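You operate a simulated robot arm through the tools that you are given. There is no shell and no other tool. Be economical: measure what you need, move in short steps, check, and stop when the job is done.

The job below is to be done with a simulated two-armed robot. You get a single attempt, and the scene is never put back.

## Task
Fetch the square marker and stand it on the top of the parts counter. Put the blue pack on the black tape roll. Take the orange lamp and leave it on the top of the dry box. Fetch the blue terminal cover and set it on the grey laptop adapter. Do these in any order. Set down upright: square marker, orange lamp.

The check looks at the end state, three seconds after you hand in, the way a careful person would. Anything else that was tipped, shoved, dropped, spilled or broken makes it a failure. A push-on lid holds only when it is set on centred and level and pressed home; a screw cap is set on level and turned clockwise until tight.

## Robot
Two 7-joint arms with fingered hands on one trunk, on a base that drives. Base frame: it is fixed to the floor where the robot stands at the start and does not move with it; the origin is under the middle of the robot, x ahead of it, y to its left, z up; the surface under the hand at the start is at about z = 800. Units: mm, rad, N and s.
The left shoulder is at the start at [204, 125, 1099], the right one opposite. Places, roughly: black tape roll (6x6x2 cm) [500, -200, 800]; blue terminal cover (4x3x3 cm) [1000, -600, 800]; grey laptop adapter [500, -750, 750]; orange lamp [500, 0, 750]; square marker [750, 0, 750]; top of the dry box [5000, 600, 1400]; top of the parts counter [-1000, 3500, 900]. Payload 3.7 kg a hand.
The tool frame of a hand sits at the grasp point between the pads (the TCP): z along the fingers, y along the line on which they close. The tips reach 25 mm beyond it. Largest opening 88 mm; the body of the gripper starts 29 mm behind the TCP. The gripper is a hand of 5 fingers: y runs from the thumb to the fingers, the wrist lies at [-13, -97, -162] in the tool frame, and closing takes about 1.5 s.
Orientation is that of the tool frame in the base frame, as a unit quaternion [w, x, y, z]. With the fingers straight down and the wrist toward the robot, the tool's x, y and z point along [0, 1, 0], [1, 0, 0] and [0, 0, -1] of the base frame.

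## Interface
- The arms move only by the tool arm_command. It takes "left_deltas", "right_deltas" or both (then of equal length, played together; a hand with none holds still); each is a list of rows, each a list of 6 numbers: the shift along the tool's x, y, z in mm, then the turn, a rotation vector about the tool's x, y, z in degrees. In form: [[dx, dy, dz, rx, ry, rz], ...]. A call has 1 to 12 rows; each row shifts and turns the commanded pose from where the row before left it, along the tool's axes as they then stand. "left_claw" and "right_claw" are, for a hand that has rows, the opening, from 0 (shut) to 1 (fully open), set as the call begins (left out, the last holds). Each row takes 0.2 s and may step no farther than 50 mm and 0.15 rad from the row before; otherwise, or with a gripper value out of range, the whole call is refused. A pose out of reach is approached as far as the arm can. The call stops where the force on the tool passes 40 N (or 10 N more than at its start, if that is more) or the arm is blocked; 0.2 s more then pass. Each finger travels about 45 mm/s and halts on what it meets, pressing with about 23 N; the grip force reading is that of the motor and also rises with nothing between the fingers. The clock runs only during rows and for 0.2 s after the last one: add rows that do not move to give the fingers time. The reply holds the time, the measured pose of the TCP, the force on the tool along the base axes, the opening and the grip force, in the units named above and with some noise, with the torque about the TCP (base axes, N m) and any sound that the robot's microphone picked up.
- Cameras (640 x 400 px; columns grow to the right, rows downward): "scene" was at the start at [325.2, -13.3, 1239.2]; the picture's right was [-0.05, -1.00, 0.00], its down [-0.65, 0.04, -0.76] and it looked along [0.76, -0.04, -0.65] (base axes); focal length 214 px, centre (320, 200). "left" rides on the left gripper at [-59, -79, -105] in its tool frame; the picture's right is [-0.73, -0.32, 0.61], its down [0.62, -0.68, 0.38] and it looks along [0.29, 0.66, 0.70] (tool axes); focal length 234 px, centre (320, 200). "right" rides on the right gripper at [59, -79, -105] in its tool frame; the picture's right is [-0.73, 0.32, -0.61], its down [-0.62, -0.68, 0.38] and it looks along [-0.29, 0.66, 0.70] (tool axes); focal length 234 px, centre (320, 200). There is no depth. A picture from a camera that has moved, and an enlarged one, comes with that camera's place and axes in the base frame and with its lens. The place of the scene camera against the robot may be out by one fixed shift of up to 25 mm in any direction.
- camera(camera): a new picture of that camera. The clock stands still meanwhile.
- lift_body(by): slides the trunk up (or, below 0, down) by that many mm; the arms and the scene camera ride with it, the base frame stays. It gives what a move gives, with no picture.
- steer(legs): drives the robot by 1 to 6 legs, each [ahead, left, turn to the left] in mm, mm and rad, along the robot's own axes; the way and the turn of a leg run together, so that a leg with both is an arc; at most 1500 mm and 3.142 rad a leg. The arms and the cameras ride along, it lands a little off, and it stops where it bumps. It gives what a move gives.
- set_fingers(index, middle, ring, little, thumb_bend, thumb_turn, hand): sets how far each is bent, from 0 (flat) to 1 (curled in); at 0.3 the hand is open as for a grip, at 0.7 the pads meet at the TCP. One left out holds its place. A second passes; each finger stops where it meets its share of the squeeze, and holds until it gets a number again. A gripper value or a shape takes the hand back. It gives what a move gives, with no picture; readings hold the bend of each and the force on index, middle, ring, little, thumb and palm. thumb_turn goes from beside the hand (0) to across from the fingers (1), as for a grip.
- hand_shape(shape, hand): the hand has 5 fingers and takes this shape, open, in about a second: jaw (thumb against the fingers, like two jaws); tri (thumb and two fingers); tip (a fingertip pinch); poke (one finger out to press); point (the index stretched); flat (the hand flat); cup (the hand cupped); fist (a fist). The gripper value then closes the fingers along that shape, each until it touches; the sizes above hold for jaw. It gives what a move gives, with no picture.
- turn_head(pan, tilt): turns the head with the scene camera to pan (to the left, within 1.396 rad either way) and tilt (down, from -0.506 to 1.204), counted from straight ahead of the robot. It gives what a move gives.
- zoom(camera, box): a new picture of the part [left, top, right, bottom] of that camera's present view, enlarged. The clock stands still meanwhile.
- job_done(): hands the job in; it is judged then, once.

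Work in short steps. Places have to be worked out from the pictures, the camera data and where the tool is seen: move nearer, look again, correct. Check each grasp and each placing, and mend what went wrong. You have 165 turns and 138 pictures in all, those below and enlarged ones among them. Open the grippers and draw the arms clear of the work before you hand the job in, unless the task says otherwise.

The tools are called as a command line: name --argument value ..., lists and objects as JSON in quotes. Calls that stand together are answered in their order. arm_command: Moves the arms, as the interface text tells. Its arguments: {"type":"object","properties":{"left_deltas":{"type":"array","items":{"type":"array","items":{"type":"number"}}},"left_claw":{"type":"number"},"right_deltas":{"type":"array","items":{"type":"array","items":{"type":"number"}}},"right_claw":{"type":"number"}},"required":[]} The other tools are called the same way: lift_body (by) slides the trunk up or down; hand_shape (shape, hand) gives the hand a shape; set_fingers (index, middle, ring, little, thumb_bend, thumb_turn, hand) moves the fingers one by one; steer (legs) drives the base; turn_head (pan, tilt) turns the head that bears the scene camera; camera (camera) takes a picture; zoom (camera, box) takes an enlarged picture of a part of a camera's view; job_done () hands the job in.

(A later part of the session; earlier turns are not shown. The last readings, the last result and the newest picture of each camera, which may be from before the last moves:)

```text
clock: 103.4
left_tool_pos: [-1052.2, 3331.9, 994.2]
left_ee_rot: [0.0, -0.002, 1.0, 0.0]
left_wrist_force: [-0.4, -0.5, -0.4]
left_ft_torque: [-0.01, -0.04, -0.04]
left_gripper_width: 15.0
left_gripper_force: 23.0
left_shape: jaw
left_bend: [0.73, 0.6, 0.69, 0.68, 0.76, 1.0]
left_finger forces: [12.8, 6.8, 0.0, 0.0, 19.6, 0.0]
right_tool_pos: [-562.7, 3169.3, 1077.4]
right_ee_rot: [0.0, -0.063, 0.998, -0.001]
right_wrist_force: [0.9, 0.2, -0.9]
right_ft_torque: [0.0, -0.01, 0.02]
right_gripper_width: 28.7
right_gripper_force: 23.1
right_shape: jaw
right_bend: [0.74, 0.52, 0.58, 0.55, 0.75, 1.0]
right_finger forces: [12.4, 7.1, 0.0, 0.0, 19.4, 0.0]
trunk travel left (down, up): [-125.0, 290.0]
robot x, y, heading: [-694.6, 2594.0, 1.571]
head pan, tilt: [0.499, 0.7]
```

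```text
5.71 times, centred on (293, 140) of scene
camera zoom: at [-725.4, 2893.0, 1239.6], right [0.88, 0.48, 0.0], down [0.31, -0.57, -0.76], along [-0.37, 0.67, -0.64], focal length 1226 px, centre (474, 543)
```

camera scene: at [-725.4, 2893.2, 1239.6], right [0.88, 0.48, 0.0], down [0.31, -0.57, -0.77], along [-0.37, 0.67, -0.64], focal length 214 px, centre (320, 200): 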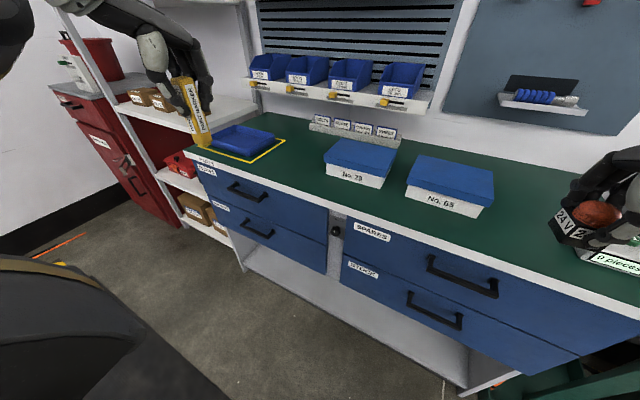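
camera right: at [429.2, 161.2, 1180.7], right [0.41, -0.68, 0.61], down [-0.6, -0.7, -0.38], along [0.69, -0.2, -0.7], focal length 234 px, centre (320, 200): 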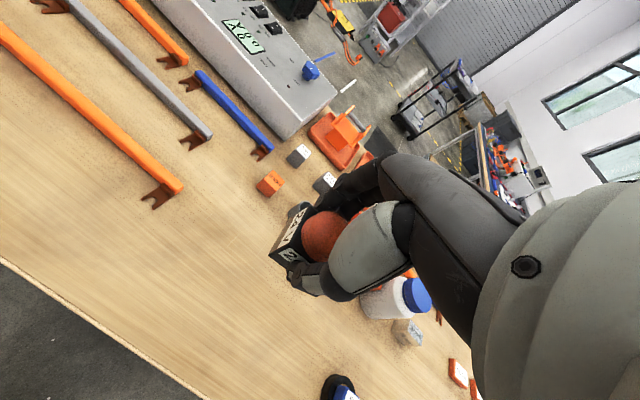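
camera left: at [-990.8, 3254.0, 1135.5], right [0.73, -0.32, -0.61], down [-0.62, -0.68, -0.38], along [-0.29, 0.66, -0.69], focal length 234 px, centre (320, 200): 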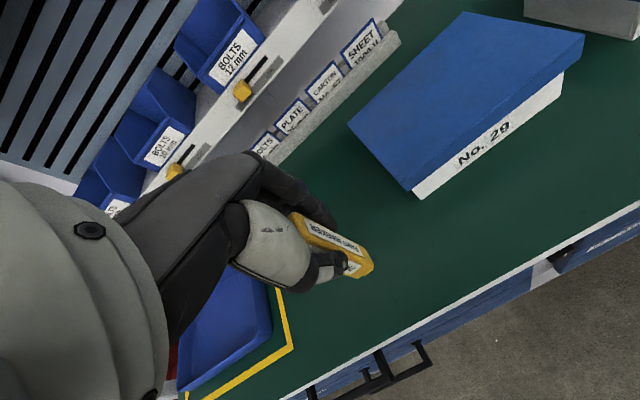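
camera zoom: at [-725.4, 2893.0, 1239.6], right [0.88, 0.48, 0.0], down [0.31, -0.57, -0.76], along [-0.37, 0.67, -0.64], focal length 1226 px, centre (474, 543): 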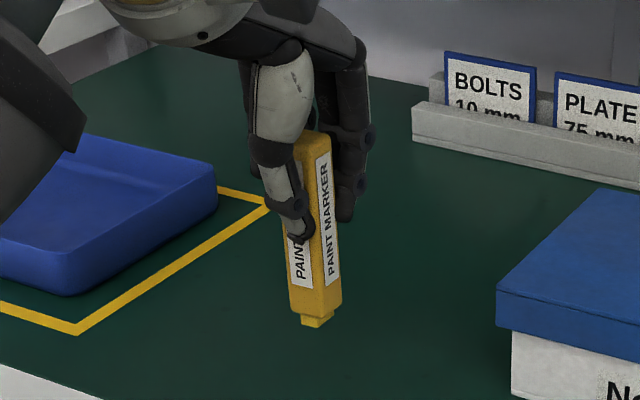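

Continuing down in small steps.

arm_command --left_deltas '[[0, 0, 4, 0, 0, 0], [0, 0, 3, 0, 0, 0], [0, 0, 0, 0, 0, 0]]'

arm_command --left_deltas '[[0, 0, 2, 0, 0, 0], [0, 0, 0, 0, 0, 0]]'

arm_command --left_deltas '[[0, 0, 2, 0, 0, 0], [0, 0, 0, 0, 0, 0]]'

zoom --camera "left" --box '[290, 210, 410, 310]'

```text
clock: 104.2
left_tool_pos: [-1051.5, 3332.3, 988.0]
left_ee_rot: [0.001, -0.001, 1.0, 0.0]
left_wrist_force: [-0.8, -0.9, -0.3]
left_ft_torque: [-0.03, 0.0, 0.01]
left_gripper_width: 14.8
left_gripper_force: 22.9
left_shape: jaw
left_bend: [0.73, 0.6, 0.69, 0.68, 0.76, 1.0]
left_finger forces: [12.8, 6.7, 0.0, 0.0, 19.7, 0.1]
right_tool_pos: [-561.9, 3171.2, 1076.4]
right_ee_rot: [0.0, -0.063, 0.998, -0.001]
right_wrist_force: [0.1, 0.2, -0.7]
right_ft_torque: [0.02, 0.0, 0.01]
right_gripper_width: 28.8
right_gripper_force: 22.8
right_shape: jaw
right_bend: [0.74, 0.52, 0.58, 0.55, 0.75, 1.0]
right_finger forces: [12.4, 7.1, 0.0, 0.1, 19.6, 0.1]
trunk travel left (down, up): [-125.0, 290.0]
robot x, y, heading: [-690.3, 2593.4, 1.575]
head pan, tilt: [0.499, 0.7]
```

```text
clock: 104.8
left_tool_pos: [-1051.3, 3334.5, 984.7]
left_ee_rot: [-0.001, 0.0, 1.0, 0.0]
left_wrist_force: [0.9, -0.6, -0.1]
left_ft_torque: [-0.01, -0.01, 0.03]
left_gripper_width: 14.9
left_gripper_force: 22.9
left_shape: jaw
left_bend: [0.73, 0.6, 0.69, 0.68, 0.76, 1.0]
left_finger forces: [12.8, 6.9, 0.1, 0.0, 19.6, 0.0]
right_tool_pos: [-562.5, 3170.6, 1075.8]
right_ee_rot: [0.001, -0.063, 0.998, -0.001]
right_wrist_force: [-0.5, 0.1, 0.0]
right_ft_torque: [0.02, 0.01, 0.01]
right_gripper_width: 28.5
right_gripper_force: 23.6
right_shape: jaw
right_bend: [0.74, 0.52, 0.58, 0.55, 0.75, 1.0]
right_finger forces: [12.4, 7.1, 0.1, 0.0, 19.5, 0.0]
trunk travel left (down, up): [-125.0, 290.0]
robot x, y, heading: [-688.9, 2592.9, 1.573]
head pan, tilt: [0.499, 0.7]
```

```text
clock: 105.4
left_tool_pos: [-1052.0, 3334.7, 984.9]
left_ee_rot: [0.0, -0.001, 1.0, 0.001]
left_wrist_force: [-0.4, -0.1, -0.5]
left_ft_torque: [-0.02, 0.0, -0.01]
left_gripper_width: 14.8
left_gripper_force: 22.8
left_shape: jaw
left_bend: [0.73, 0.6, 0.69, 0.68, 0.76, 1.0]
left_finger forces: [12.8, 6.7, 0.0, 0.0, 19.6, 0.1]
right_tool_pos: [-562.2, 3170.4, 1077.4]
right_ee_rot: [0.0, -0.063, 0.998, -0.001]
right_wrist_force: [0.1, -0.2, -0.7]
right_ft_torque: [0.01, 0.02, -0.03]
right_gripper_width: 29.1
right_gripper_force: 22.7
right_shape: jaw
right_bend: [0.74, 0.52, 0.58, 0.55, 0.75, 1.0]
right_finger forces: [12.5, 7.0, 0.1, 0.0, 19.5, 0.0]
trunk travel left (down, up): [-125.0, 290.0]
robot x, y, heading: [-692.6, 2595.8, 1.57]
head pan, tilt: [0.499, 0.7]
```

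```text
4.00 times, centred on (350, 260) of left
camera zoom: at [-993.0, 3254.8, 1088.7], right [0.73, -0.32, -0.61], down [-0.62, -0.68, -0.38], along [-0.29, 0.66, -0.7], focal length 937 px, centre (200, -40)
```

zoom: 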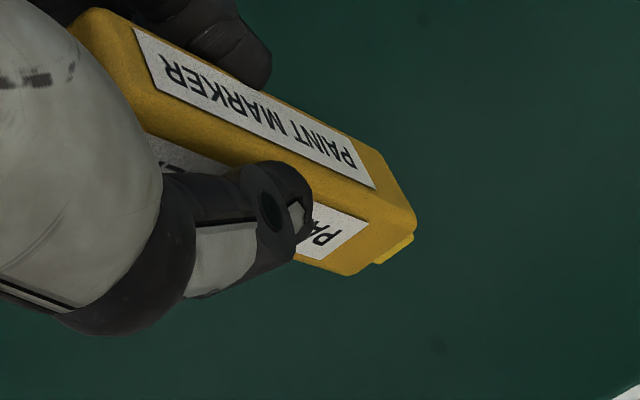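

No contact yet at 984. Continuing in 2 mm steps.

arm_command --left_deltas '[[0, 0, 2, 0, 0, 0], [0, 0, 2, 0, 0, 0], [0, 0, 0, 0, 0, 0]]'

arm_command --left_deltas '[[0, 0, 1.5, 0, 0, 0], [0, 0, 0, 0, 0, 0]]'

arm_command --left_deltas '[[0, 0, 1.5, 0, 0, 0], [0, 0, 0, 0, 0, 0]]'

```text
clock: 106.2
left_tool_pos: [-1049.3, 3335.5, 980.5]
left_ee_rot: [0.0, -0.001, 1.0, 0.0]
left_wrist_force: [-0.2, -0.6, -0.3]
left_ft_torque: [0.04, 0.01, -0.02]
left_gripper_width: 15.0
left_gripper_force: 22.9
left_shape: jaw
left_bend: [0.73, 0.6, 0.69, 0.68, 0.76, 1.0]
left_finger forces: [12.8, 6.7, 0.0, 0.0, 19.6, 0.1]
right_tool_pos: [-562.4, 3170.8, 1077.4]
right_ee_rot: [0.0, -0.063, 0.998, -0.001]
right_wrist_force: [-0.2, -0.1, 0.6]
right_ft_torque: [0.05, 0.01, -0.01]
right_gripper_width: 28.8
right_gripper_force: 23.3
right_shape: jaw
right_bend: [0.74, 0.52, 0.58, 0.55, 0.75, 1.0]
right_finger forces: [12.4, 7.1, 0.0, 0.1, 19.5, 0.0]
trunk travel left (down, up): [-125.0, 290.0]
robot x, y, heading: [-694.8, 2592.4, 1.573]
head pan, tilt: [0.499, 0.7]
```

```text
clock: 106.8
left_tool_pos: [-1050.5, 3334.0, 978.5]
left_ee_rot: [0.0, -0.001, 1.0, 0.0]
left_wrist_force: [-0.6, -0.3, -0.2]
left_ft_torque: [-0.01, 0.03, 0.0]
left_gripper_width: 14.9
left_gripper_force: 23.2
left_shape: jaw
left_bend: [0.73, 0.6, 0.69, 0.68, 0.76, 1.0]
left_finger forces: [12.7, 6.8, 0.0, 0.0, 19.5, 0.0]
right_tool_pos: [-563.4, 3170.6, 1078.1]
right_ee_rot: [0.0, -0.063, 0.998, -0.001]
right_wrist_force: [0.7, 0.1, -0.2]
right_ft_torque: [-0.02, 0.03, -0.01]
right_gripper_width: 28.8
right_gripper_force: 23.7
right_shape: jaw
right_bend: [0.74, 0.52, 0.58, 0.55, 0.75, 1.0]
right_finger forces: [12.5, 7.0, 0.1, 0.0, 19.5, 0.1]
trunk travel left (down, up): [-125.0, 290.0]
robot x, y, heading: [-692.3, 2591.1, 1.57]
head pan, tilt: [0.499, 0.7]
```

```text
clock: 107.4
left_tool_pos: [-1049.4, 3335.0, 977.4]
left_ee_rot: [0.0, -0.001, 1.0, 0.0]
left_wrist_force: [-0.2, 0.2, -0.5]
left_ft_torque: [-0.01, -0.01, 0.01]
left_gripper_width: 14.9
left_gripper_force: 22.7
left_shape: jaw
left_bend: [0.73, 0.6, 0.69, 0.68, 0.76, 1.0]
left_finger forces: [12.8, 6.8, 0.0, 0.0, 19.6, 0.1]
right_tool_pos: [-562.1, 3170.4, 1076.8]
right_ee_rot: [0.0, -0.063, 0.998, -0.001]
right_wrist_force: [-0.7, -0.8, -0.9]
right_ft_torque: [0.01, -0.02, -0.02]
right_gripper_width: 28.5
right_gripper_force: 23.3
right_shape: jaw
right_bend: [0.74, 0.52, 0.58, 0.55, 0.75, 1.0]
right_finger forces: [12.3, 7.1, 0.0, 0.0, 19.6, 0.1]
trunk travel left (down, up): [-125.0, 290.0]
robot x, y, heading: [-692.0, 2593.7, 1.573]
head pan, tilt: [0.499, 0.7]
```

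Still free at 977; a few more steps.

arm_command --left_deltas '[[0, 0, 2, 0, 0, 0], [0, 0, 0, 0, 0, 0]]'

arm_command --left_deltas '[[0, 0, 2, 0, 0, 0], [0, 0, 0, 0, 0, 0]]'

zoom --camera "scene" --box '[263, 105, 323, 175]'

```text
clock: 108.0
left_tool_pos: [-1051.6, 3334.2, 975.7]
left_ee_rot: [0.0, -0.001, 1.0, 0.0]
left_wrist_force: [-0.1, -0.4, 0.4]
left_ft_torque: [0.03, 0.0, -0.01]
left_gripper_width: 15.3
left_gripper_force: 23.0
left_shape: jaw
left_bend: [0.73, 0.6, 0.69, 0.68, 0.76, 1.0]
left_finger forces: [12.8, 6.8, 0.0, 0.1, 19.6, 0.1]
right_tool_pos: [-562.9, 3171.3, 1076.1]
right_ee_rot: [0.0, -0.064, 0.998, -0.002]
right_wrist_force: [0.2, -0.5, 0.6]
right_ft_torque: [0.0, -0.02, 0.01]
right_gripper_width: 28.4
right_gripper_force: 23.1
right_shape: jaw
right_bend: [0.74, 0.52, 0.58, 0.55, 0.75, 1.0]
right_finger forces: [12.4, 7.2, 0.0, 0.1, 19.5, 0.0]
trunk travel left (down, up): [-125.0, 290.0]
robot x, y, heading: [-692.1, 2591.9, 1.575]
head pan, tilt: [0.499, 0.7]
```

```text
clock: 108.6
left_tool_pos: [-1050.2, 3333.7, 973.3]
left_ee_rot: [0.001, -0.001, 1.0, -0.001]
left_wrist_force: [-0.2, 0.4, -0.2]
left_ft_torque: [0.02, 0.01, 0.0]
left_gripper_width: 15.0
left_gripper_force: 23.5
left_shape: jaw
left_bend: [0.73, 0.6, 0.69, 0.68, 0.76, 1.0]
left_finger forces: [12.8, 6.8, 0.0, 0.0, 19.6, 0.0]
right_tool_pos: [-562.2, 3171.1, 1077.4]
right_ee_rot: [0.0, -0.062, 0.998, -0.001]
right_wrist_force: [-0.9, -0.2, -0.2]
right_ft_torque: [0.0, -0.06, 0.01]
right_gripper_width: 28.4
right_gripper_force: 22.3
right_shape: jaw
right_bend: [0.74, 0.52, 0.58, 0.55, 0.75, 1.0]
right_finger forces: [12.4, 7.1, 0.1, 0.0, 19.5, 0.0]
trunk travel left (down, up): [-125.0, 290.0]
robot x, y, heading: [-688.0, 2595.2, 1.572]
head pan, tilt: [0.499, 0.7]
```

```text
5.71 times, centred on (293, 140) of scene
camera zoom: at [-725.4, 2893.2, 1239.5], right [0.88, 0.48, 0.0], down [0.31, -0.57, -0.76], along [-0.37, 0.67, -0.64], focal length 1226 px, centre (474, 543)
```

zoom: 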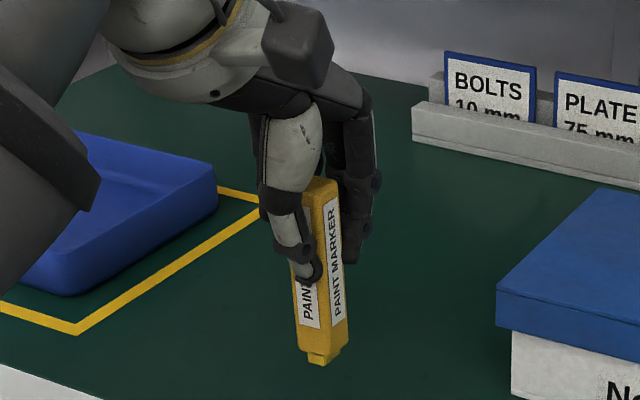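

Not touching yet (bottom likely a little above). Continuing with small steps.

arm_command --left_deltas '[[0, 0, 1.5, 0, 0, 0], [0, 0, 1.5, 0, 0, 0], [0, 0, 0, 0, 0, 0]]'

arm_command --left_deltas '[[0, 0, 1.5, 0, 0, 0], [0, 0, 1, 0, 0, 0], [0, 0, 0, 0, 0, 0]]'

arm_command --left_deltas '[[0, 0, 1.5, 0, 0, 0], [0, 0, 1, 0, 0, 0], [0, 0, 0, 0, 0, 0]]'

```text
clock: 109.4
left_tool_pos: [-1050.9, 3334.5, 969.4]
left_ee_rot: [0.0, -0.001, 1.0, 0.0]
left_wrist_force: [0.0, -0.4, -1.7]
left_ft_torque: [-0.01, 0.0, 0.01]
left_gripper_width: 15.1
left_gripper_force: 23.3
left_shape: jaw
left_bend: [0.73, 0.6, 0.69, 0.68, 0.76, 1.0]
left_finger forces: [12.8, 6.8, 0.1, 0.1, 19.5, 0.1]
right_tool_pos: [-563.0, 3170.1, 1076.3]
right_ee_rot: [0.0, -0.062, 0.998, -0.002]
right_wrist_force: [0.6, -0.8, -0.9]
right_ft_torque: [-0.01, -0.01, 0.01]
right_gripper_width: 28.6
right_gripper_force: 22.8
right_shape: jaw
right_bend: [0.74, 0.52, 0.58, 0.55, 0.75, 1.0]
right_finger forces: [12.5, 7.1, 0.0, 0.0, 19.6, 0.0]
trunk travel left (down, up): [-125.0, 290.0]
robot x, y, heading: [-691.0, 2592.8, 1.568]
head pan, tilt: [0.499, 0.7]
```

```text
clock: 110.2
left_tool_pos: [-1052.7, 3334.4, 967.8]
left_ee_rot: [0.0, -0.001, 1.0, 0.0]
left_wrist_force: [0.3, -0.2, 0.4]
left_ft_torque: [-0.01, 0.01, -0.03]
left_gripper_width: 14.9
left_gripper_force: 23.0
left_shape: jaw
left_bend: [0.73, 0.6, 0.69, 0.68, 0.76, 1.0]
left_finger forces: [12.7, 6.8, 0.1, 0.0, 19.6, 0.0]
right_tool_pos: [-562.1, 3170.6, 1076.2]
right_ee_rot: [0.001, -0.062, 0.998, -0.001]
right_wrist_force: [-0.5, -0.7, 0.2]
right_ft_torque: [-0.04, -0.02, 0.02]
right_gripper_width: 28.5
right_gripper_force: 22.8
right_shape: jaw
right_bend: [0.74, 0.52, 0.58, 0.55, 0.75, 1.0]
right_finger forces: [12.3, 7.1, 0.0, 0.0, 19.5, 0.0]
trunk travel left (down, up): [-125.0, 290.0]
robot x, y, heading: [-692.9, 2595.7, 1.575]
head pan, tilt: [0.499, 0.7]
```

```text
clock: 111.0
left_tool_pos: [-1052.8, 3333.9, 965.1]
left_ee_rot: [0.0, -0.001, 1.0, 0.0]
left_wrist_force: [0.4, -0.1, 0.0]
left_ft_torque: [-0.02, 0.0, -0.02]
left_gripper_width: 15.0
left_gripper_force: 23.5
left_shape: jaw
left_bend: [0.73, 0.6, 0.69, 0.68, 0.76, 1.0]
left_finger forces: [12.8, 6.9, 0.1, 0.0, 19.6, 0.0]
right_tool_pos: [-561.3, 3170.6, 1076.6]
right_ee_rot: [0.0, -0.063, 0.998, 0.0]
right_wrist_force: [0.6, 1.2, -0.7]
right_ft_torque: [-0.01, 0.0, -0.01]
right_gripper_width: 28.5
right_gripper_force: 23.0
right_shape: jaw
right_bend: [0.74, 0.52, 0.58, 0.55, 0.75, 1.0]
right_finger forces: [12.3, 7.1, 0.0, 0.1, 19.5, 0.0]
trunk travel left (down, up): [-125.0, 290.0]
robot x, y, heading: [-692.9, 2592.8, 1.574]
head pan, tilt: [0.499, 0.7]
```

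Still no contact at 965; lowering 5 mm more.

arm_command --left_deltas '[[0, 0, 1.5, 0, 0, 0], [0, 0, 1.5, 0, 0, 0], [0, 0, 1.5, 0, 0, 0], [0, 0, 0, 0, 0, 0]]'

zoom --camera "left" --box '[290, 210, 410, 310]'

```text
clock: 112.0
left_tool_pos: [-1051.3, 3333.8, 962.6]
left_ee_rot: [0.0, -0.001, 1.0, 0.0]
left_wrist_force: [-0.8, 0.5, 0.2]
left_ft_torque: [0.0, -0.01, 0.0]
left_gripper_width: 15.1
left_gripper_force: 23.0
left_shape: jaw
left_bend: [0.73, 0.6, 0.69, 0.68, 0.76, 1.0]
left_finger forces: [12.8, 6.8, 0.0, 0.0, 19.6, 0.0]
right_tool_pos: [-561.9, 3170.5, 1076.5]
right_ee_rot: [0.0, -0.062, 0.998, -0.002]
right_wrist_force: [-0.1, -0.2, -0.4]
right_ft_torque: [0.0, 0.01, -0.01]
right_gripper_width: 28.7
right_gripper_force: 22.8
right_shape: jaw
right_bend: [0.74, 0.52, 0.58, 0.55, 0.75, 1.0]
right_finger forces: [12.3, 7.1, 0.0, 0.0, 19.5, 0.1]
trunk travel left (down, up): [-125.0, 290.0]
robot x, y, heading: [-694.6, 2593.1, 1.575]
head pan, tilt: [0.499, 0.7]
```

```text
4.00 times, centred on (350, 260) of left
camera zoom: at [-992.7, 3254.5, 1066.5], right [0.73, -0.32, -0.61], down [-0.62, -0.68, -0.38], along [-0.29, 0.66, -0.7], focal length 937 px, centre (200, -40)
```

zoom: 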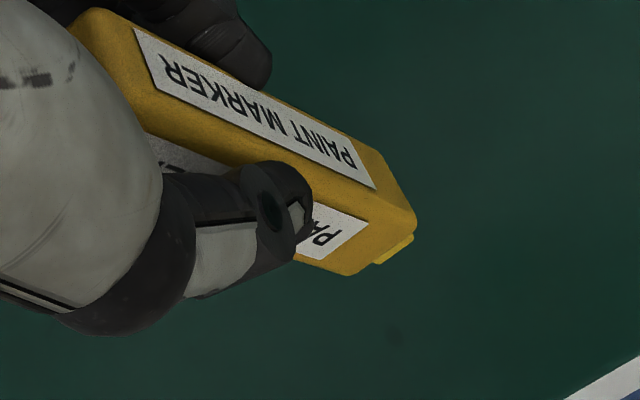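

Edge geometry suggests the counter top is somewhat lower than 900. Lowering 6 mm more.

arm_command --left_deltas '[[0, 0, 1.5, 0, 0, 0], [0, 0, 1.5, 0, 0, 0], [0, 0, 1.5, 0, 0, 0], [0, 0, 1.5, 0, 0, 0], [0, 0, 0, 0, 0, 0]]'

```text
clock: 113.2
left_tool_pos: [-1052.2, 3333.7, 955.4]
left_ee_rot: [0.0, 0.0, 1.0, 0.0]
left_wrist_force: [-0.1, -0.7, 0.3]
left_ft_torque: [0.0, 0.01, 0.02]
left_gripper_width: 14.9
left_gripper_force: 22.7
left_shape: jaw
left_bend: [0.73, 0.6, 0.69, 0.68, 0.76, 1.0]
left_finger forces: [12.8, 6.8, 0.1, 0.1, 19.6, 0.0]
right_tool_pos: [-561.9, 3170.6, 1076.2]
right_ee_rot: [0.0, -0.062, 0.998, -0.001]
right_wrist_force: [0.3, 0.6, -0.2]
right_ft_torque: [0.01, -0.01, -0.02]
right_gripper_width: 28.5
right_gripper_force: 23.3
right_shape: jaw
right_bend: [0.74, 0.52, 0.58, 0.55, 0.75, 1.0]
right_finger forces: [12.5, 7.2, 0.1, 0.1, 19.5, 0.0]
trunk travel left (down, up): [-125.0, 290.0]
robot x, y, heading: [-691.3, 2594.4, 1.573]
head pan, tilt: [0.499, 0.7]
```

Triangulating the No. 29 box corner from both cameras gives a counter top of about 866, so contact is expected near TCP 945.

arm_command --left_deltas '[[0, 0, 1.5, 0, 0, 0], [0, 0, 1.5, 0, 0, 0], [0, 0, 1.5, 0, 0, 0], [0, 0, 1.5, 0, 0, 0], [0, 0, 0, 0, 0, 0]]'

arm_command --left_deltas '[[0, 0, 1.2, 0, 0, 0], [0, 0, 1.2, 0, 0, 0], [0, 0, 0, 0, 0, 0]]'

zoom --camera "left" --box '[290, 210, 410, 310]'

```text
clock: 114.4
left_tool_pos: [-1050.8, 3334.0, 948.7]
left_ee_rot: [0.0, -0.001, 1.0, -0.001]
left_wrist_force: [0.0, 0.3, -0.6]
left_ft_torque: [0.0, 0.03, 0.01]
left_gripper_width: 15.1
left_gripper_force: 23.0
left_shape: jaw
left_bend: [0.73, 0.6, 0.69, 0.68, 0.76, 1.0]
left_finger forces: [12.7, 6.8, 0.0, 0.1, 19.6, 0.0]
right_tool_pos: [-563.2, 3170.6, 1076.2]
right_ee_rot: [-0.001, -0.063, 0.998, -0.001]
right_wrist_force: [0.1, 0.0, -1.2]
right_ft_torque: [0.01, -0.03, -0.03]
right_gripper_width: 28.7
right_gripper_force: 22.4
right_shape: jaw
right_bend: [0.74, 0.52, 0.58, 0.55, 0.75, 1.0]
right_finger forces: [12.4, 7.1, 0.0, 0.0, 19.5, 0.0]
trunk travel left (down, up): [-125.0, 290.0]
robot x, y, heading: [-691.9, 2593.3, 1.572]
head pan, tilt: [0.499, 0.7]
```

```text
clock: 115.2
left_tool_pos: [-1050.6, 3334.3, 947.1]
left_ee_rot: [0.0, -0.001, 1.0, 0.0]
left_wrist_force: [-0.1, -0.2, -0.2]
left_ft_torque: [-0.01, 0.02, -0.01]
left_gripper_width: 15.1
left_gripper_force: 22.7
left_shape: jaw
left_bend: [0.73, 0.6, 0.69, 0.68, 0.76, 1.0]
left_finger forces: [12.8, 6.8, 0.0, 0.0, 19.6, 0.0]
right_tool_pos: [-562.8, 3170.6, 1076.1]
right_ee_rot: [0.0, -0.064, 0.998, 0.0]
right_wrist_force: [-0.1, -0.1, -0.2]
right_ft_torque: [-0.02, -0.04, 0.01]
right_gripper_width: 28.7
right_gripper_force: 23.2
right_shape: jaw
right_bend: [0.74, 0.52, 0.58, 0.55, 0.75, 1.0]
right_finger forces: [12.4, 7.1, 0.1, 0.1, 19.4, 0.1]
trunk travel left (down, up): [-125.0, 290.0]
robot x, y, heading: [-690.4, 2590.2, 1.573]
head pan, tilt: [0.499, 0.7]
```

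```text
4.00 times, centred on (350, 260) of left
camera zoom: at [-992.0, 3254.6, 1052.1], right [0.73, -0.32, -0.61], down [-0.62, -0.68, -0.38], along [-0.29, 0.66, -0.7], focal length 937 px, centre (200, -40)
```

zoom: 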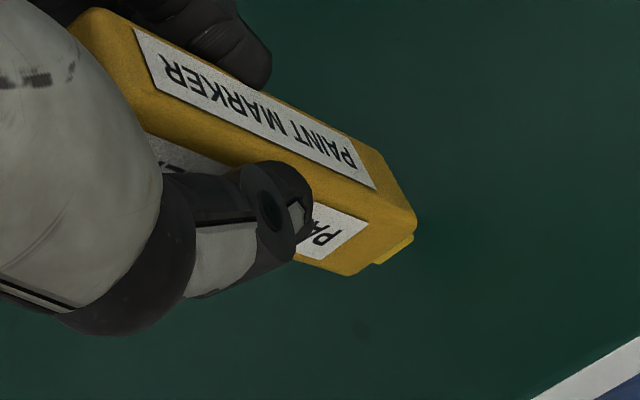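

A contact shadow begins to show near the stub. More small steps.

arm_command --left_deltas '[[0, 0, 1.2, 0, 0, 0], [0, 0, 1.2, 0, 0, 0], [0, 0, 0, 0, 0, 0]]'

arm_command --left_deltas '[[0, 0, 1.2, 0, 0, 0], [0, 0, 1.2, 0, 0, 0], [0, 0, 0, 0, 0, 0]]'

```text
clock: 116.0
left_tool_pos: [-1049.8, 3334.1, 944.3]
left_ee_rot: [0.0, -0.001, 1.0, -0.001]
left_wrist_force: [0.4, -0.9, 0.3]
left_ft_torque: [-0.01, 0.01, 0.0]
left_gripper_width: 14.9
left_gripper_force: 22.9
left_shape: jaw
left_bend: [0.73, 0.6, 0.69, 0.68, 0.76, 1.0]
left_finger forces: [12.9, 6.9, 0.0, 0.0, 19.6, 0.1]
right_tool_pos: [-561.8, 3170.8, 1076.4]
right_ee_rot: [0.0, -0.063, 0.998, -0.001]
right_wrist_force: [0.4, -0.2, -0.5]
right_ft_torque: [0.01, -0.03, 0.0]
right_gripper_width: 28.8
right_gripper_force: 22.5
right_shape: jaw
right_bend: [0.74, 0.52, 0.58, 0.55, 0.75, 1.0]
right_finger forces: [12.3, 7.1, 0.0, 0.0, 19.5, 0.1]
trunk travel left (down, up): [-125.0, 290.0]
robot x, y, heading: [-692.0, 2596.3, 1.57]
head pan, tilt: [0.499, 0.7]
```

```text
clock: 116.8
left_tool_pos: [-1051.0, 3334.7, 942.1]
left_ee_rot: [0.0, -0.002, 1.0, 0.001]
left_wrist_force: [0.5, 0.7, 0.3]
left_ft_torque: [0.03, -0.04, 0.02]
left_gripper_width: 15.0
left_gripper_force: 23.3
left_shape: jaw
left_bend: [0.73, 0.6, 0.69, 0.68, 0.76, 1.0]
left_finger forces: [12.8, 6.8, 0.0, 0.0, 19.7, 0.0]
right_tool_pos: [-562.3, 3170.5, 1077.3]
right_ee_rot: [0.0, -0.062, 0.998, -0.001]
right_wrist_force: [0.2, 0.4, 0.0]
right_ft_torque: [0.0, -0.01, 0.0]
right_gripper_width: 28.5
right_gripper_force: 22.7
right_shape: jaw
right_bend: [0.74, 0.52, 0.58, 0.55, 0.75, 1.0]
right_finger forces: [12.3, 7.2, 0.0, 0.0, 19.6, 0.0]
trunk travel left (down, up): [-125.0, 290.0]
robot x, y, heading: [-691.1, 2593.5, 1.581]
head pan, tilt: [0.499, 0.7]
```

Still free at 942; continuing.

arm_command --left_deltas '[[0, 0, 1.2, 0, 0, 0], [0, 0, 1.2, 0, 0, 0], [0, 0, 0, 0, 0, 0]]'

arm_command --left_deltas '[[0, 0, 1.2, 0, 0, 0], [0, 0, 1, 0, 0, 0], [0, 0, 0, 0, 0, 0]]'

zoom --camera "left" --box '[330, 230, 400, 290]'

```text
clock: 117.6
left_tool_pos: [-1050.9, 3334.6, 938.3]
left_ee_rot: [0.0, -0.001, 1.0, 0.0]
left_wrist_force: [-0.2, -0.5, -0.3]
left_ft_torque: [0.0, 0.0, -0.01]
left_gripper_width: 14.9
left_gripper_force: 22.8
left_shape: jaw
left_bend: [0.73, 0.6, 0.69, 0.68, 0.76, 1.0]
left_finger forces: [12.8, 6.8, 0.1, 0.1, 19.6, 0.0]
right_tool_pos: [-562.8, 3170.1, 1075.7]
right_ee_rot: [0.0, -0.063, 0.998, -0.001]
right_wrist_force: [0.4, 0.6, -0.2]
right_ft_torque: [-0.01, -0.01, -0.02]
right_gripper_width: 28.7
right_gripper_force: 23.0
right_shape: jaw
right_bend: [0.74, 0.52, 0.58, 0.55, 0.75, 1.0]
right_finger forces: [12.4, 7.1, 0.1, 0.0, 19.5, 0.0]
trunk travel left (down, up): [-125.0, 290.0]
robot x, y, heading: [-690.5, 2596.0, 1.573]
head pan, tilt: [0.499, 0.7]
```

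```text
clock: 118.4
left_tool_pos: [-1051.0, 3333.3, 937.1]
left_ee_rot: [0.0, -0.001, 1.0, 0.0]
left_wrist_force: [-0.8, 0.3, -0.3]
left_ft_torque: [-0.02, -0.04, 0.02]
left_gripper_width: 14.8
left_gripper_force: 22.8
left_shape: jaw
left_bend: [0.73, 0.6, 0.69, 0.68, 0.76, 1.0]
left_finger forces: [12.8, 6.8, 0.0, 0.0, 19.6, 0.0]
right_tool_pos: [-561.9, 3171.0, 1076.7]
right_ee_rot: [0.0, -0.063, 0.998, -0.001]
right_wrist_force: [0.0, -0.8, -0.6]
right_ft_torque: [0.0, -0.01, -0.01]
right_gripper_width: 28.7
right_gripper_force: 22.9
right_shape: jaw
right_bend: [0.74, 0.52, 0.58, 0.55, 0.75, 1.0]
right_finger forces: [12.4, 7.1, 0.1, 0.0, 19.4, 0.0]
trunk travel left (down, up): [-125.0, 290.0]
robot x, y, heading: [-689.1, 2593.9, 1.577]
head pan, tilt: [0.499, 0.7]
```

```text
6.67 times, centred on (365, 260) of left
camera zoom: at [-992.0, 3254.4, 1042.2], right [0.73, -0.32, -0.61], down [-0.62, -0.68, -0.38], along [-0.29, 0.66, -0.7], focal length 1561 px, centre (20, -200)
```

zoom: 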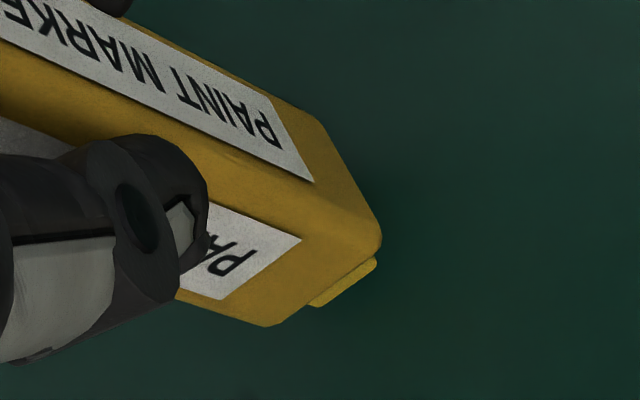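

Shadow is getting close around the stub. Two more small moves.

arm_command --left_deltas '[[0, 0, 1.2, 0, 0, 0], [0, 0, 1.0, 0, 0, 0], [0, 0, 0, 0, 0, 0]]'

arm_command --left_deltas '[[0, 0, 1.2, 0, 0, 0], [0, 0, 1.0, 0, 0, 0], [0, 0, 0, 0, 0, 0]]'

```text
clock: 119.2
left_tool_pos: [-1050.4, 3335.9, 934.9]
left_ee_rot: [0.0, -0.001, 1.0, 0.0]
left_wrist_force: [-0.1, -0.5, -1.0]
left_ft_torque: [0.02, 0.01, 0.04]
left_gripper_width: 15.1
left_gripper_force: 22.5
left_shape: jaw
left_bend: [0.73, 0.6, 0.69, 0.68, 0.76, 1.0]
left_finger forces: [12.8, 6.8, 0.0, 0.0, 19.5, 0.0]
right_tool_pos: [-562.8, 3170.4, 1076.6]
right_ee_rot: [0.0, -0.062, 0.998, 0.0]
right_wrist_force: [-0.1, -0.2, -1.5]
right_ft_torque: [0.03, 0.0, 0.04]
right_gripper_width: 28.4
right_gripper_force: 23.4
right_shape: jaw
right_bend: [0.74, 0.52, 0.58, 0.55, 0.75, 1.0]
right_finger forces: [12.4, 7.2, 0.0, 0.0, 19.5, 0.0]
trunk travel left (down, up): [-125.0, 290.0]
robot x, y, heading: [-690.9, 2596.4, 1.574]
head pan, tilt: [0.499, 0.7]
```

```text
clock: 120.0
left_tool_pos: [-1050.8, 3332.6, 932.8]
left_ee_rot: [0.0, -0.001, 1.0, 0.002]
left_wrist_force: [0.5, 1.3, 4.0]
left_ft_torque: [0.04, -0.02, -0.02]
left_gripper_width: 15.0
left_gripper_force: 22.8
left_shape: jaw
left_bend: [0.73, 0.6, 0.69, 0.68, 0.76, 1.0]
left_finger forces: [13.2, 7.1, 0.0, 0.0, 20.0, 0.0]
right_tool_pos: [-561.8, 3170.8, 1077.1]
right_ee_rot: [0.0, -0.063, 0.998, -0.001]
right_wrist_force: [-0.1, -0.4, -0.7]
right_ft_torque: [0.01, 0.01, 0.04]
right_gripper_width: 28.7
right_gripper_force: 23.5
right_shape: jaw
right_bend: [0.74, 0.52, 0.58, 0.55, 0.75, 1.0]
right_finger forces: [12.5, 7.2, 0.1, 0.1, 19.5, 0.0]
trunk travel left (down, up): [-125.0, 290.0]
robot x, y, heading: [-692.2, 2594.0, 1.571]
head pan, tilt: [0.499, 0.7]
```

Contact (4 N). I open only slightly first, so the fingers can catch it if it leans, and look.

arm_command --left_deltas '[[0, 0, 0, 0, 0, 0], [0, 0, 0, 0, 0, 0], [0, 0, 0, 0, 0, 0], [0, 0, 0, 0, 0, 0]]' --left_claw 0.34

zoom --camera "left" --box '[270, 190, 410, 310]'

zoom --camera "scene" --box '[263, 115, 323, 185]'

```text
clock: 121.0
left_tool_pos: [-1051.3, 3333.6, 932.4]
left_ee_rot: [0.001, -0.001, 1.0, 0.0]
left_wrist_force: [0.1, 0.3, 0.0]
left_ft_torque: [0.0, -0.01, 0.02]
left_gripper_width: 29.7
left_gripper_force: 0.1
left_shape: jaw
left_bend: [0.74, 0.52, 0.49, 0.46, 0.73, 1.0]
left_finger forces: [0.1, 0.1, 0.1, 0.1, 0.0, 0.0]
right_tool_pos: [-562.5, 3171.9, 1075.7]
right_ee_rot: [-0.001, -0.063, 0.998, -0.001]
right_wrist_force: [-0.8, -0.5, -0.8]
right_ft_torque: [0.03, 0.0, 0.04]
right_gripper_width: 28.7
right_gripper_force: 22.9
right_shape: jaw
right_bend: [0.74, 0.52, 0.58, 0.55, 0.75, 1.0]
right_finger forces: [12.4, 7.1, 0.0, 0.0, 19.4, 0.0]
trunk travel left (down, up): [-125.0, 290.0]
robot x, y, heading: [-690.3, 2595.8, 1.571]
head pan, tilt: [0.499, 0.7]
```

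```text
3.33 times, centred on (340, 250) of left
camera zoom: at [-992.3, 3253.8, 1037.1], right [0.73, -0.32, -0.61], down [-0.62, -0.68, -0.38], along [-0.29, 0.66, -0.7], focal length 781 px, centre (253, 33)
```

zoom: 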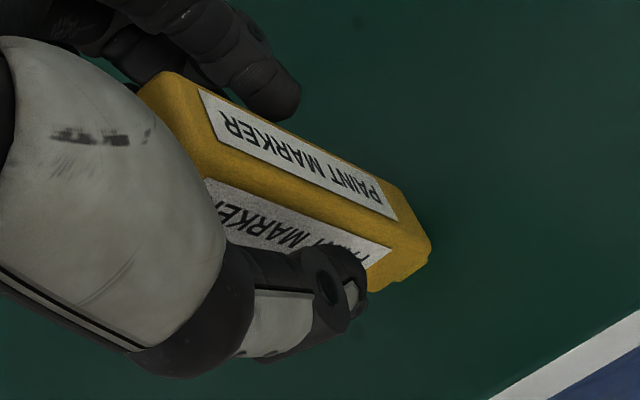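

```text
5.71 times, centred on (293, 150) of scene
camera zoom: at [-725.4, 2893.2, 1239.5], right [0.88, 0.48, 0.0], down [0.31, -0.57, -0.76], along [-0.37, 0.67, -0.64], focal length 1226 px, centre (474, 486)
```

zoom: 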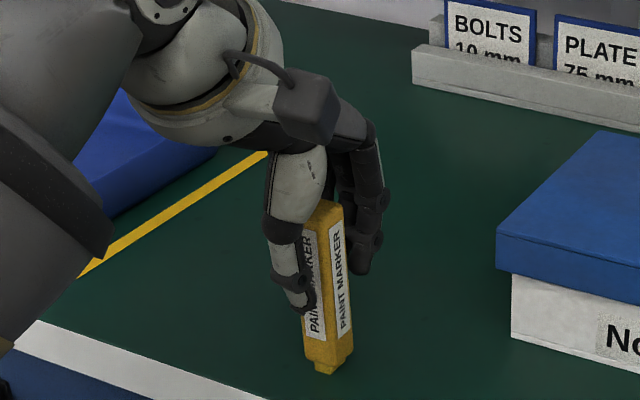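

The marker stands nearly vertical between the slightly open fingers. Opening a bit further and checking again.

arm_command --left_deltas '[[0, 0, 0, 0, 0, 0], [0, 0, 0, 0, 0, 0], [0, 0, 0, 0, 0, 0], [0, 0, 0, 0, 0, 0], [0, 0, 0, 0, 0, 0]]' --left_claw 0.6

zoom --camera "left" --box '[270, 190, 410, 310]'

zoom --camera "scene" --box '[263, 115, 323, 185]'

```text
clock: 122.2
left_tool_pos: [-1051.5, 3332.3, 932.3]
left_ee_rot: [0.0, -0.001, 1.0, 0.0]
left_wrist_force: [0.4, -0.4, -0.7]
left_ft_torque: [-0.02, 0.0, -0.02]
left_gripper_width: 52.4
left_gripper_force: 0.1
left_shape: jaw
left_bend: [0.29, 0.41, 0.37, 0.43, 0.65, 1.0]
left_finger forces: [0.0, 0.1, 0.1, 0.1, 0.0, 0.0]
right_tool_pos: [-561.6, 3169.8, 1076.1]
right_ee_rot: [0.0, -0.063, 0.998, -0.001]
right_wrist_force: [0.1, -0.2, -0.4]
right_ft_torque: [0.0, -0.01, 0.04]
right_gripper_width: 28.6
right_gripper_force: 22.7
right_shape: jaw
right_bend: [0.74, 0.52, 0.58, 0.55, 0.75, 1.0]
right_finger forces: [12.4, 7.2, 0.1, 0.0, 19.6, 0.0]
trunk travel left (down, up): [-125.0, 290.0]
robot x, y, heading: [-688.8, 2589.8, 1.573]
head pan, tilt: [0.499, 0.7]
```

```text
3.33 times, centred on (340, 250) of left
camera zoom: at [-992.2, 3253.8, 1037.2], right [0.73, -0.32, -0.61], down [-0.62, -0.68, -0.38], along [-0.29, 0.66, -0.7], focal length 781 px, centre (253, 33)
```

zoom: 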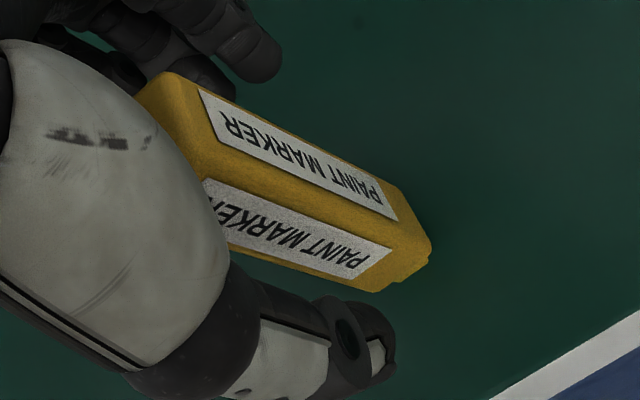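

```text
5.71 times, centred on (293, 150) of scene
camera zoom: at [-725.4, 2893.1, 1239.5], right [0.88, 0.48, 0.0], down [0.31, -0.57, -0.76], along [-0.37, 0.67, -0.64], focal length 1226 px, centre (474, 486)
```

zoom: 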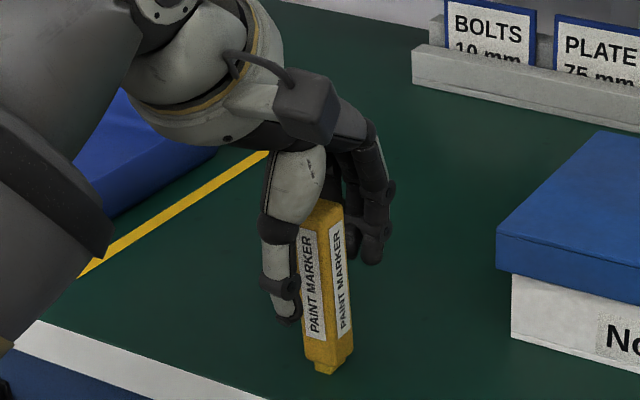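

It stands free on its own. Opening fully and rising straight up.

arm_command --left_deltas '[[0, 0, 0, 0, 0, 0], [0, 0, 0, 0, 0, 0], [0, 0, 0, 0, 0, 0], [0, 0, 0, 0, 0, 0], [0, 0, -15, 0, 0, 0], [0, 0, -25, 0, 0, 0], [0, 0, -40, 0, 0, 0], [0, 0, -40, 0, 0, 0], [0, 0, -40, 0, 0, 0], [0, 0, -40, 0, 0, 0], [0, 0, 0, 0, 0, 0]]' --left_claw 0.9

camera --camera "scene"

camera --camera "left"

```text
clock: 124.6
left_tool_pos: [-1050.7, 3330.7, 1132.9]
left_ee_rot: [0.0, -0.001, 1.0, -0.002]
left_wrist_force: [1.3, 0.1, 0.8]
left_ft_torque: [0.0, 0.0, 0.02]
left_gripper_width: 79.2
left_gripper_force: 0.1
left_shape: jaw
left_bend: [0.29, 0.32, 0.3, 0.31, 0.33, 0.98]
left_finger forces: [0.1, 0.0, 0.0, 0.0, 0.2, 0.0]
right_tool_pos: [-562.4, 3171.2, 1075.9]
right_ee_rot: [0.0, -0.064, 0.998, -0.001]
right_wrist_force: [0.1, 0.7, -1.2]
right_ft_torque: [-0.01, -0.01, -0.03]
right_gripper_width: 28.5
right_gripper_force: 22.9
right_shape: jaw
right_bend: [0.74, 0.52, 0.58, 0.55, 0.75, 1.0]
right_finger forces: [12.4, 7.1, 0.1, 0.0, 19.6, 0.1]
trunk travel left (down, up): [-125.0, 290.0]
robot x, y, heading: [-690.6, 2593.0, 1.573]
head pan, tilt: [0.499, 0.7]
```

```text
47 pictures are left
camera scene: at [-725.7, 2893.6, 1239.3], right [0.88, 0.48, 0.0], down [0.31, -0.57, -0.76], along [-0.37, 0.67, -0.64], focal length 214 px, centre (320, 200)
```

scene: 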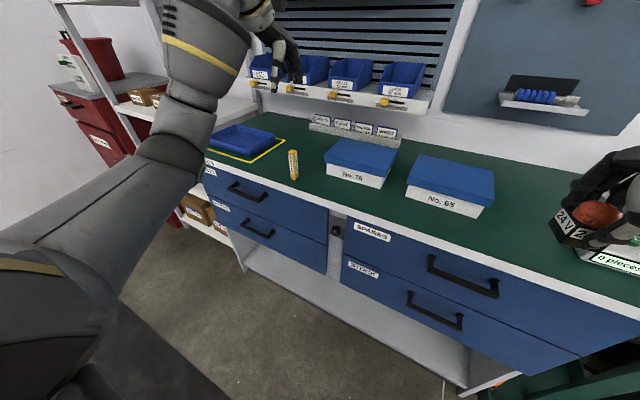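

```text
46 pictures are left
camera left: at [-991.3, 3251.9, 1238.1], right [0.73, -0.32, -0.61], down [-0.62, -0.68, -0.38], along [-0.29, 0.66, -0.7], focal length 234 px, centre (320, 200)
```

left: 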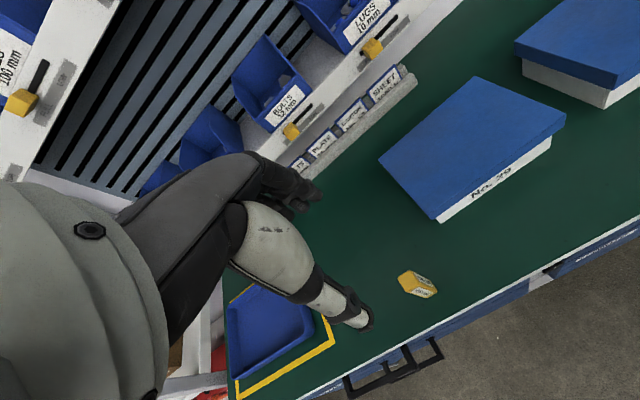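

The marker stands on the counter. I draw the left hand back, then back off, strafe right, and reverse down the aisle.

arm_command --left_deltas '[[0, -40, -5, 0, 0, 0], [0, -45, -5, 0, 0, 0], [0, -45, 0, 0, 0, 0], [0, -45, 0, 0, 0, 0], [0, -45, 0, 0, 0, 0], [0, -45, 0, 0, 0, 0], [0, -20, 0, 0, 0, 0]]'

steer --legs '[[-600, 0, 0], [0, -520, 0]]'

turn_head --pan 0.3 --tilt 0.35

camera --camera "scene"

```text
clock: 126.2
left_tool_pos: [-1050.6, 3046.9, 1144.1]
left_ee_rot: [0.0, 0.0, 1.0, 0.0]
left_wrist_force: [0.1, 0.1, 0.1]
left_ft_torque: [0.02, -0.03, 0.05]
left_gripper_width: 79.3
left_gripper_force: 0.1
left_shape: jaw
left_bend: [0.29, 0.32, 0.3, 0.31, 0.33, 0.98]
left_finger forces: [0.0, 0.0, 0.0, 0.1, 0.0, 0.0]
right_tool_pos: [-562.9, 3171.0, 1076.0]
right_ee_rot: [0.0, -0.063, 0.998, 0.0]
right_wrist_force: [0.0, -0.6, -0.4]
right_ft_torque: [0.05, -0.03, 0.0]
right_gripper_width: 28.3
right_gripper_force: 22.7
right_shape: jaw
right_bend: [0.74, 0.52, 0.58, 0.55, 0.75, 1.0]
right_finger forces: [12.4, 7.2, 0.1, 0.0, 19.4, 0.1]
trunk travel left (down, up): [-125.0, 290.0]
robot x, y, heading: [-693.3, 2592.6, 1.573]
head pan, tilt: [0.499, 0.7]
```

```text
clock: 134.2
left_tool_pos: [-533.6, 2459.4, 1144.2]
left_ee_rot: [0.0, -0.003, 1.0, 0.0]
left_wrist_force: [0.0, 0.1, 0.2]
left_ft_torque: [-0.01, -0.03, -0.02]
left_gripper_width: 79.1
left_gripper_force: 0.1
left_shape: jaw
left_bend: [0.29, 0.32, 0.3, 0.31, 0.33, 0.98]
left_finger forces: [0.1, 0.0, 0.0, 0.0, 0.0, 0.0]
right_tool_pos: [-47.0, 2585.1, 1075.6]
right_ee_rot: [-0.001, -0.064, 0.998, -0.001]
right_wrist_force: [-0.4, 1.0, -1.0]
right_ft_torque: [0.02, 0.02, -0.03]
right_gripper_width: 28.6
right_gripper_force: 23.6
right_shape: jaw
right_bend: [0.74, 0.52, 0.58, 0.55, 0.75, 1.0]
right_finger forces: [12.4, 7.2, 0.1, 0.0, 19.5, 0.0]
trunk travel left (down, up): [-125.0, 290.0]
robot x, y, heading: [-171.4, 2005.4, 1.574]
head pan, tilt: [0.499, 0.7]
```

```text
clock: 135.0
left_tool_pos: [-535.1, 2458.6, 1143.7]
left_ee_rot: [0.0, -0.003, 1.0, 0.0]
left_wrist_force: [0.3, 1.7, -0.2]
left_ft_torque: [-0.01, -0.01, -0.01]
left_gripper_width: 79.3
left_gripper_force: 0.0
left_shape: jaw
left_bend: [0.29, 0.32, 0.3, 0.31, 0.33, 0.98]
left_finger forces: [0.0, 0.0, 0.0, 0.0, 0.0, 0.0]
right_tool_pos: [-45.9, 2583.5, 1075.8]
right_ee_rot: [0.001, -0.064, 0.998, -0.001]
right_wrist_force: [0.3, -0.1, -1.0]
right_ft_torque: [0.0, 0.01, -0.02]
right_gripper_width: 28.7
right_gripper_force: 23.3
right_shape: jaw
right_bend: [0.74, 0.52, 0.58, 0.55, 0.75, 1.0]
right_finger forces: [12.4, 7.2, 0.1, 0.0, 19.5, 0.1]
trunk travel left (down, up): [-125.0, 290.0]
robot x, y, heading: [-172.1, 2003.2, 1.58]
head pan, tilt: [0.3, 0.351]
```

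```text
45 pictures are left
camera scene: at [-195.3, 2320.1, 1270.8], right [0.95, 0.3, 0.0], down [0.1, -0.33, -0.94], along [-0.28, 0.9, -0.34], focal length 214 px, centre (320, 200)
```

scene: 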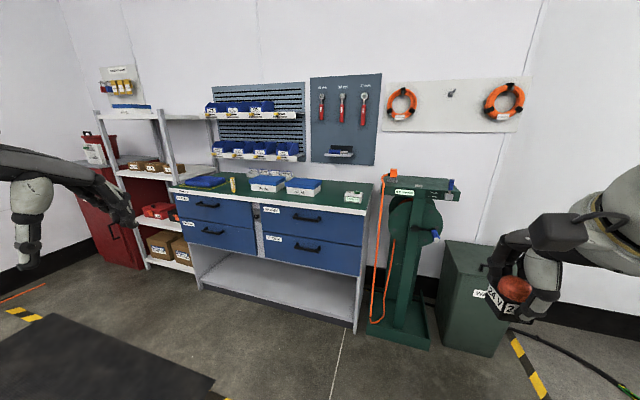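

Marker still stands. I look right to see whether a direct way east exists along this wall.

turn_head --pan -1.2 --tilt 0.3

camera --camera "scene"

```text
clock: 136.6
left_tool_pos: [-534.1, 2459.7, 1143.8]
left_ee_rot: [0.0, -0.003, 1.0, 0.0]
left_wrist_force: [-0.3, 0.0, -0.2]
left_ft_torque: [-0.03, -0.01, 0.03]
left_gripper_width: 79.0
left_gripper_force: 0.1
left_shape: jaw
left_bend: [0.29, 0.32, 0.3, 0.31, 0.33, 0.98]
left_finger forces: [0.1, 0.0, 0.0, 0.1, 0.1, 0.0]
right_tool_pos: [-47.2, 2585.1, 1077.4]
right_ee_rot: [0.0, -0.065, 0.998, -0.001]
right_wrist_force: [0.5, 0.7, -0.2]
right_ft_torque: [-0.02, 0.02, -0.02]
right_gripper_width: 28.5
right_gripper_force: 23.1
right_shape: jaw
right_bend: [0.74, 0.52, 0.58, 0.55, 0.75, 1.0]
right_finger forces: [12.4, 7.2, 0.0, 0.0, 19.4, 0.0]
trunk travel left (down, up): [-125.0, 290.0]
robot x, y, heading: [-172.6, 2006.0, 1.575]
head pan, tilt: [-1.201, 0.3]
```

```text
44 pictures are left
camera scene: at [-80.5, 2265.5, 1275.6], right [0.37, -0.93, 0.0], down [-0.28, -0.11, -0.96], along [0.89, 0.35, -0.3], focal length 214 px, centre (320, 200)
```

scene: 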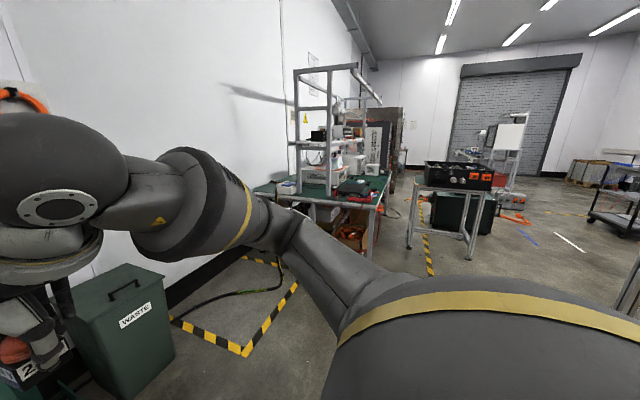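

There is a passage: between the mat table (x<1250) and the black-tray table (x>2300). I turn to face east and drive to about (1650, 1920), then look.

steer --legs '[[0, 0, -1.575], [1450, -80, 0]]'

turn_head --pan -0.5 --tilt 0.45

camera --camera "scene"

```text
clock: 147.7
left_tool_pos: [1761.1, 2220.8, 1143.8]
left_ee_rot: [0.0, 0.724, 0.689, 0.0]
left_wrist_force: [0.3, 0.0, -0.7]
left_ft_torque: [-0.03, -0.03, 0.02]
left_gripper_width: 79.1
left_gripper_force: 0.1
left_shape: jaw
left_bend: [0.29, 0.32, 0.3, 0.31, 0.33, 0.98]
left_finger forces: [0.0, 0.0, 0.1, 0.1, 0.0, 0.1]
right_tool_pos: [1859.0, 1726.2, 1076.1]
right_ee_rot: [0.0, 0.68, 0.733, 0.0]
right_wrist_force: [-0.4, 0.2, -1.2]
right_ft_torque: [0.02, -0.02, 0.05]
right_gripper_width: 28.3
right_gripper_force: 23.0
right_shape: jaw
right_bend: [0.74, 0.52, 0.58, 0.55, 0.75, 1.0]
right_finger forces: [12.4, 7.0, 0.0, 0.0, 19.2, 0.0]
trunk travel left (down, up): [-125.0, 290.0]
robot x, y, heading: [1292.0, 1886.6, -0.05]
head pan, tilt: [-1.201, 0.3]
```

```text
clock: 148.8
left_tool_pos: [1762.2, 2220.3, 1142.9]
left_ee_rot: [0.0, 0.725, 0.689, 0.0]
left_wrist_force: [0.1, 0.4, 0.3]
left_ft_torque: [0.0, 0.01, -0.01]
left_gripper_width: 79.0
left_gripper_force: 0.2
left_shape: jaw
left_bend: [0.29, 0.32, 0.3, 0.31, 0.33, 0.98]
left_finger forces: [0.0, 0.0, 0.0, 0.0, 0.0, 0.0]
right_tool_pos: [1858.1, 1726.2, 1077.0]
right_ee_rot: [-0.001, 0.68, 0.733, 0.0]
right_wrist_force: [-0.1, 0.5, -0.6]
right_ft_torque: [-0.02, -0.02, 0.01]
right_gripper_width: 28.4
right_gripper_force: 23.3
right_shape: jaw
right_bend: [0.74, 0.52, 0.58, 0.55, 0.75, 1.0]
right_finger forces: [12.3, 7.0, 0.1, 0.0, 19.2, 0.1]
trunk travel left (down, up): [-125.0, 290.0]
robot x, y, heading: [1291.7, 1887.6, -0.048]
head pan, tilt: [-0.499, 0.45]
```

```text
43 pictures are left
camera scene: at [1608.4, 1817.1, 1261.7], right [-0.52, -0.85, 0.0], down [-0.37, 0.23, -0.9], along [0.77, -0.47, -0.44], focal length 214 px, centre (320, 200)
```

scene: 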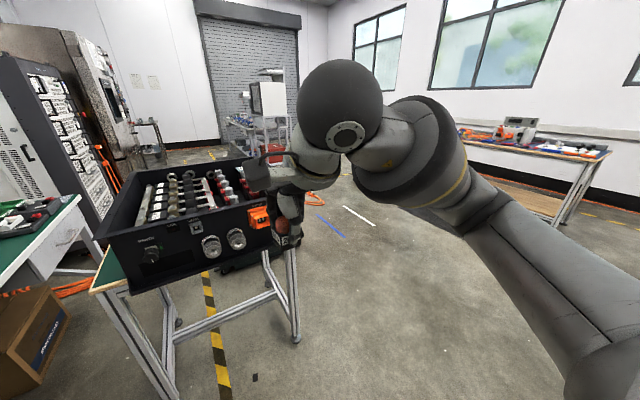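

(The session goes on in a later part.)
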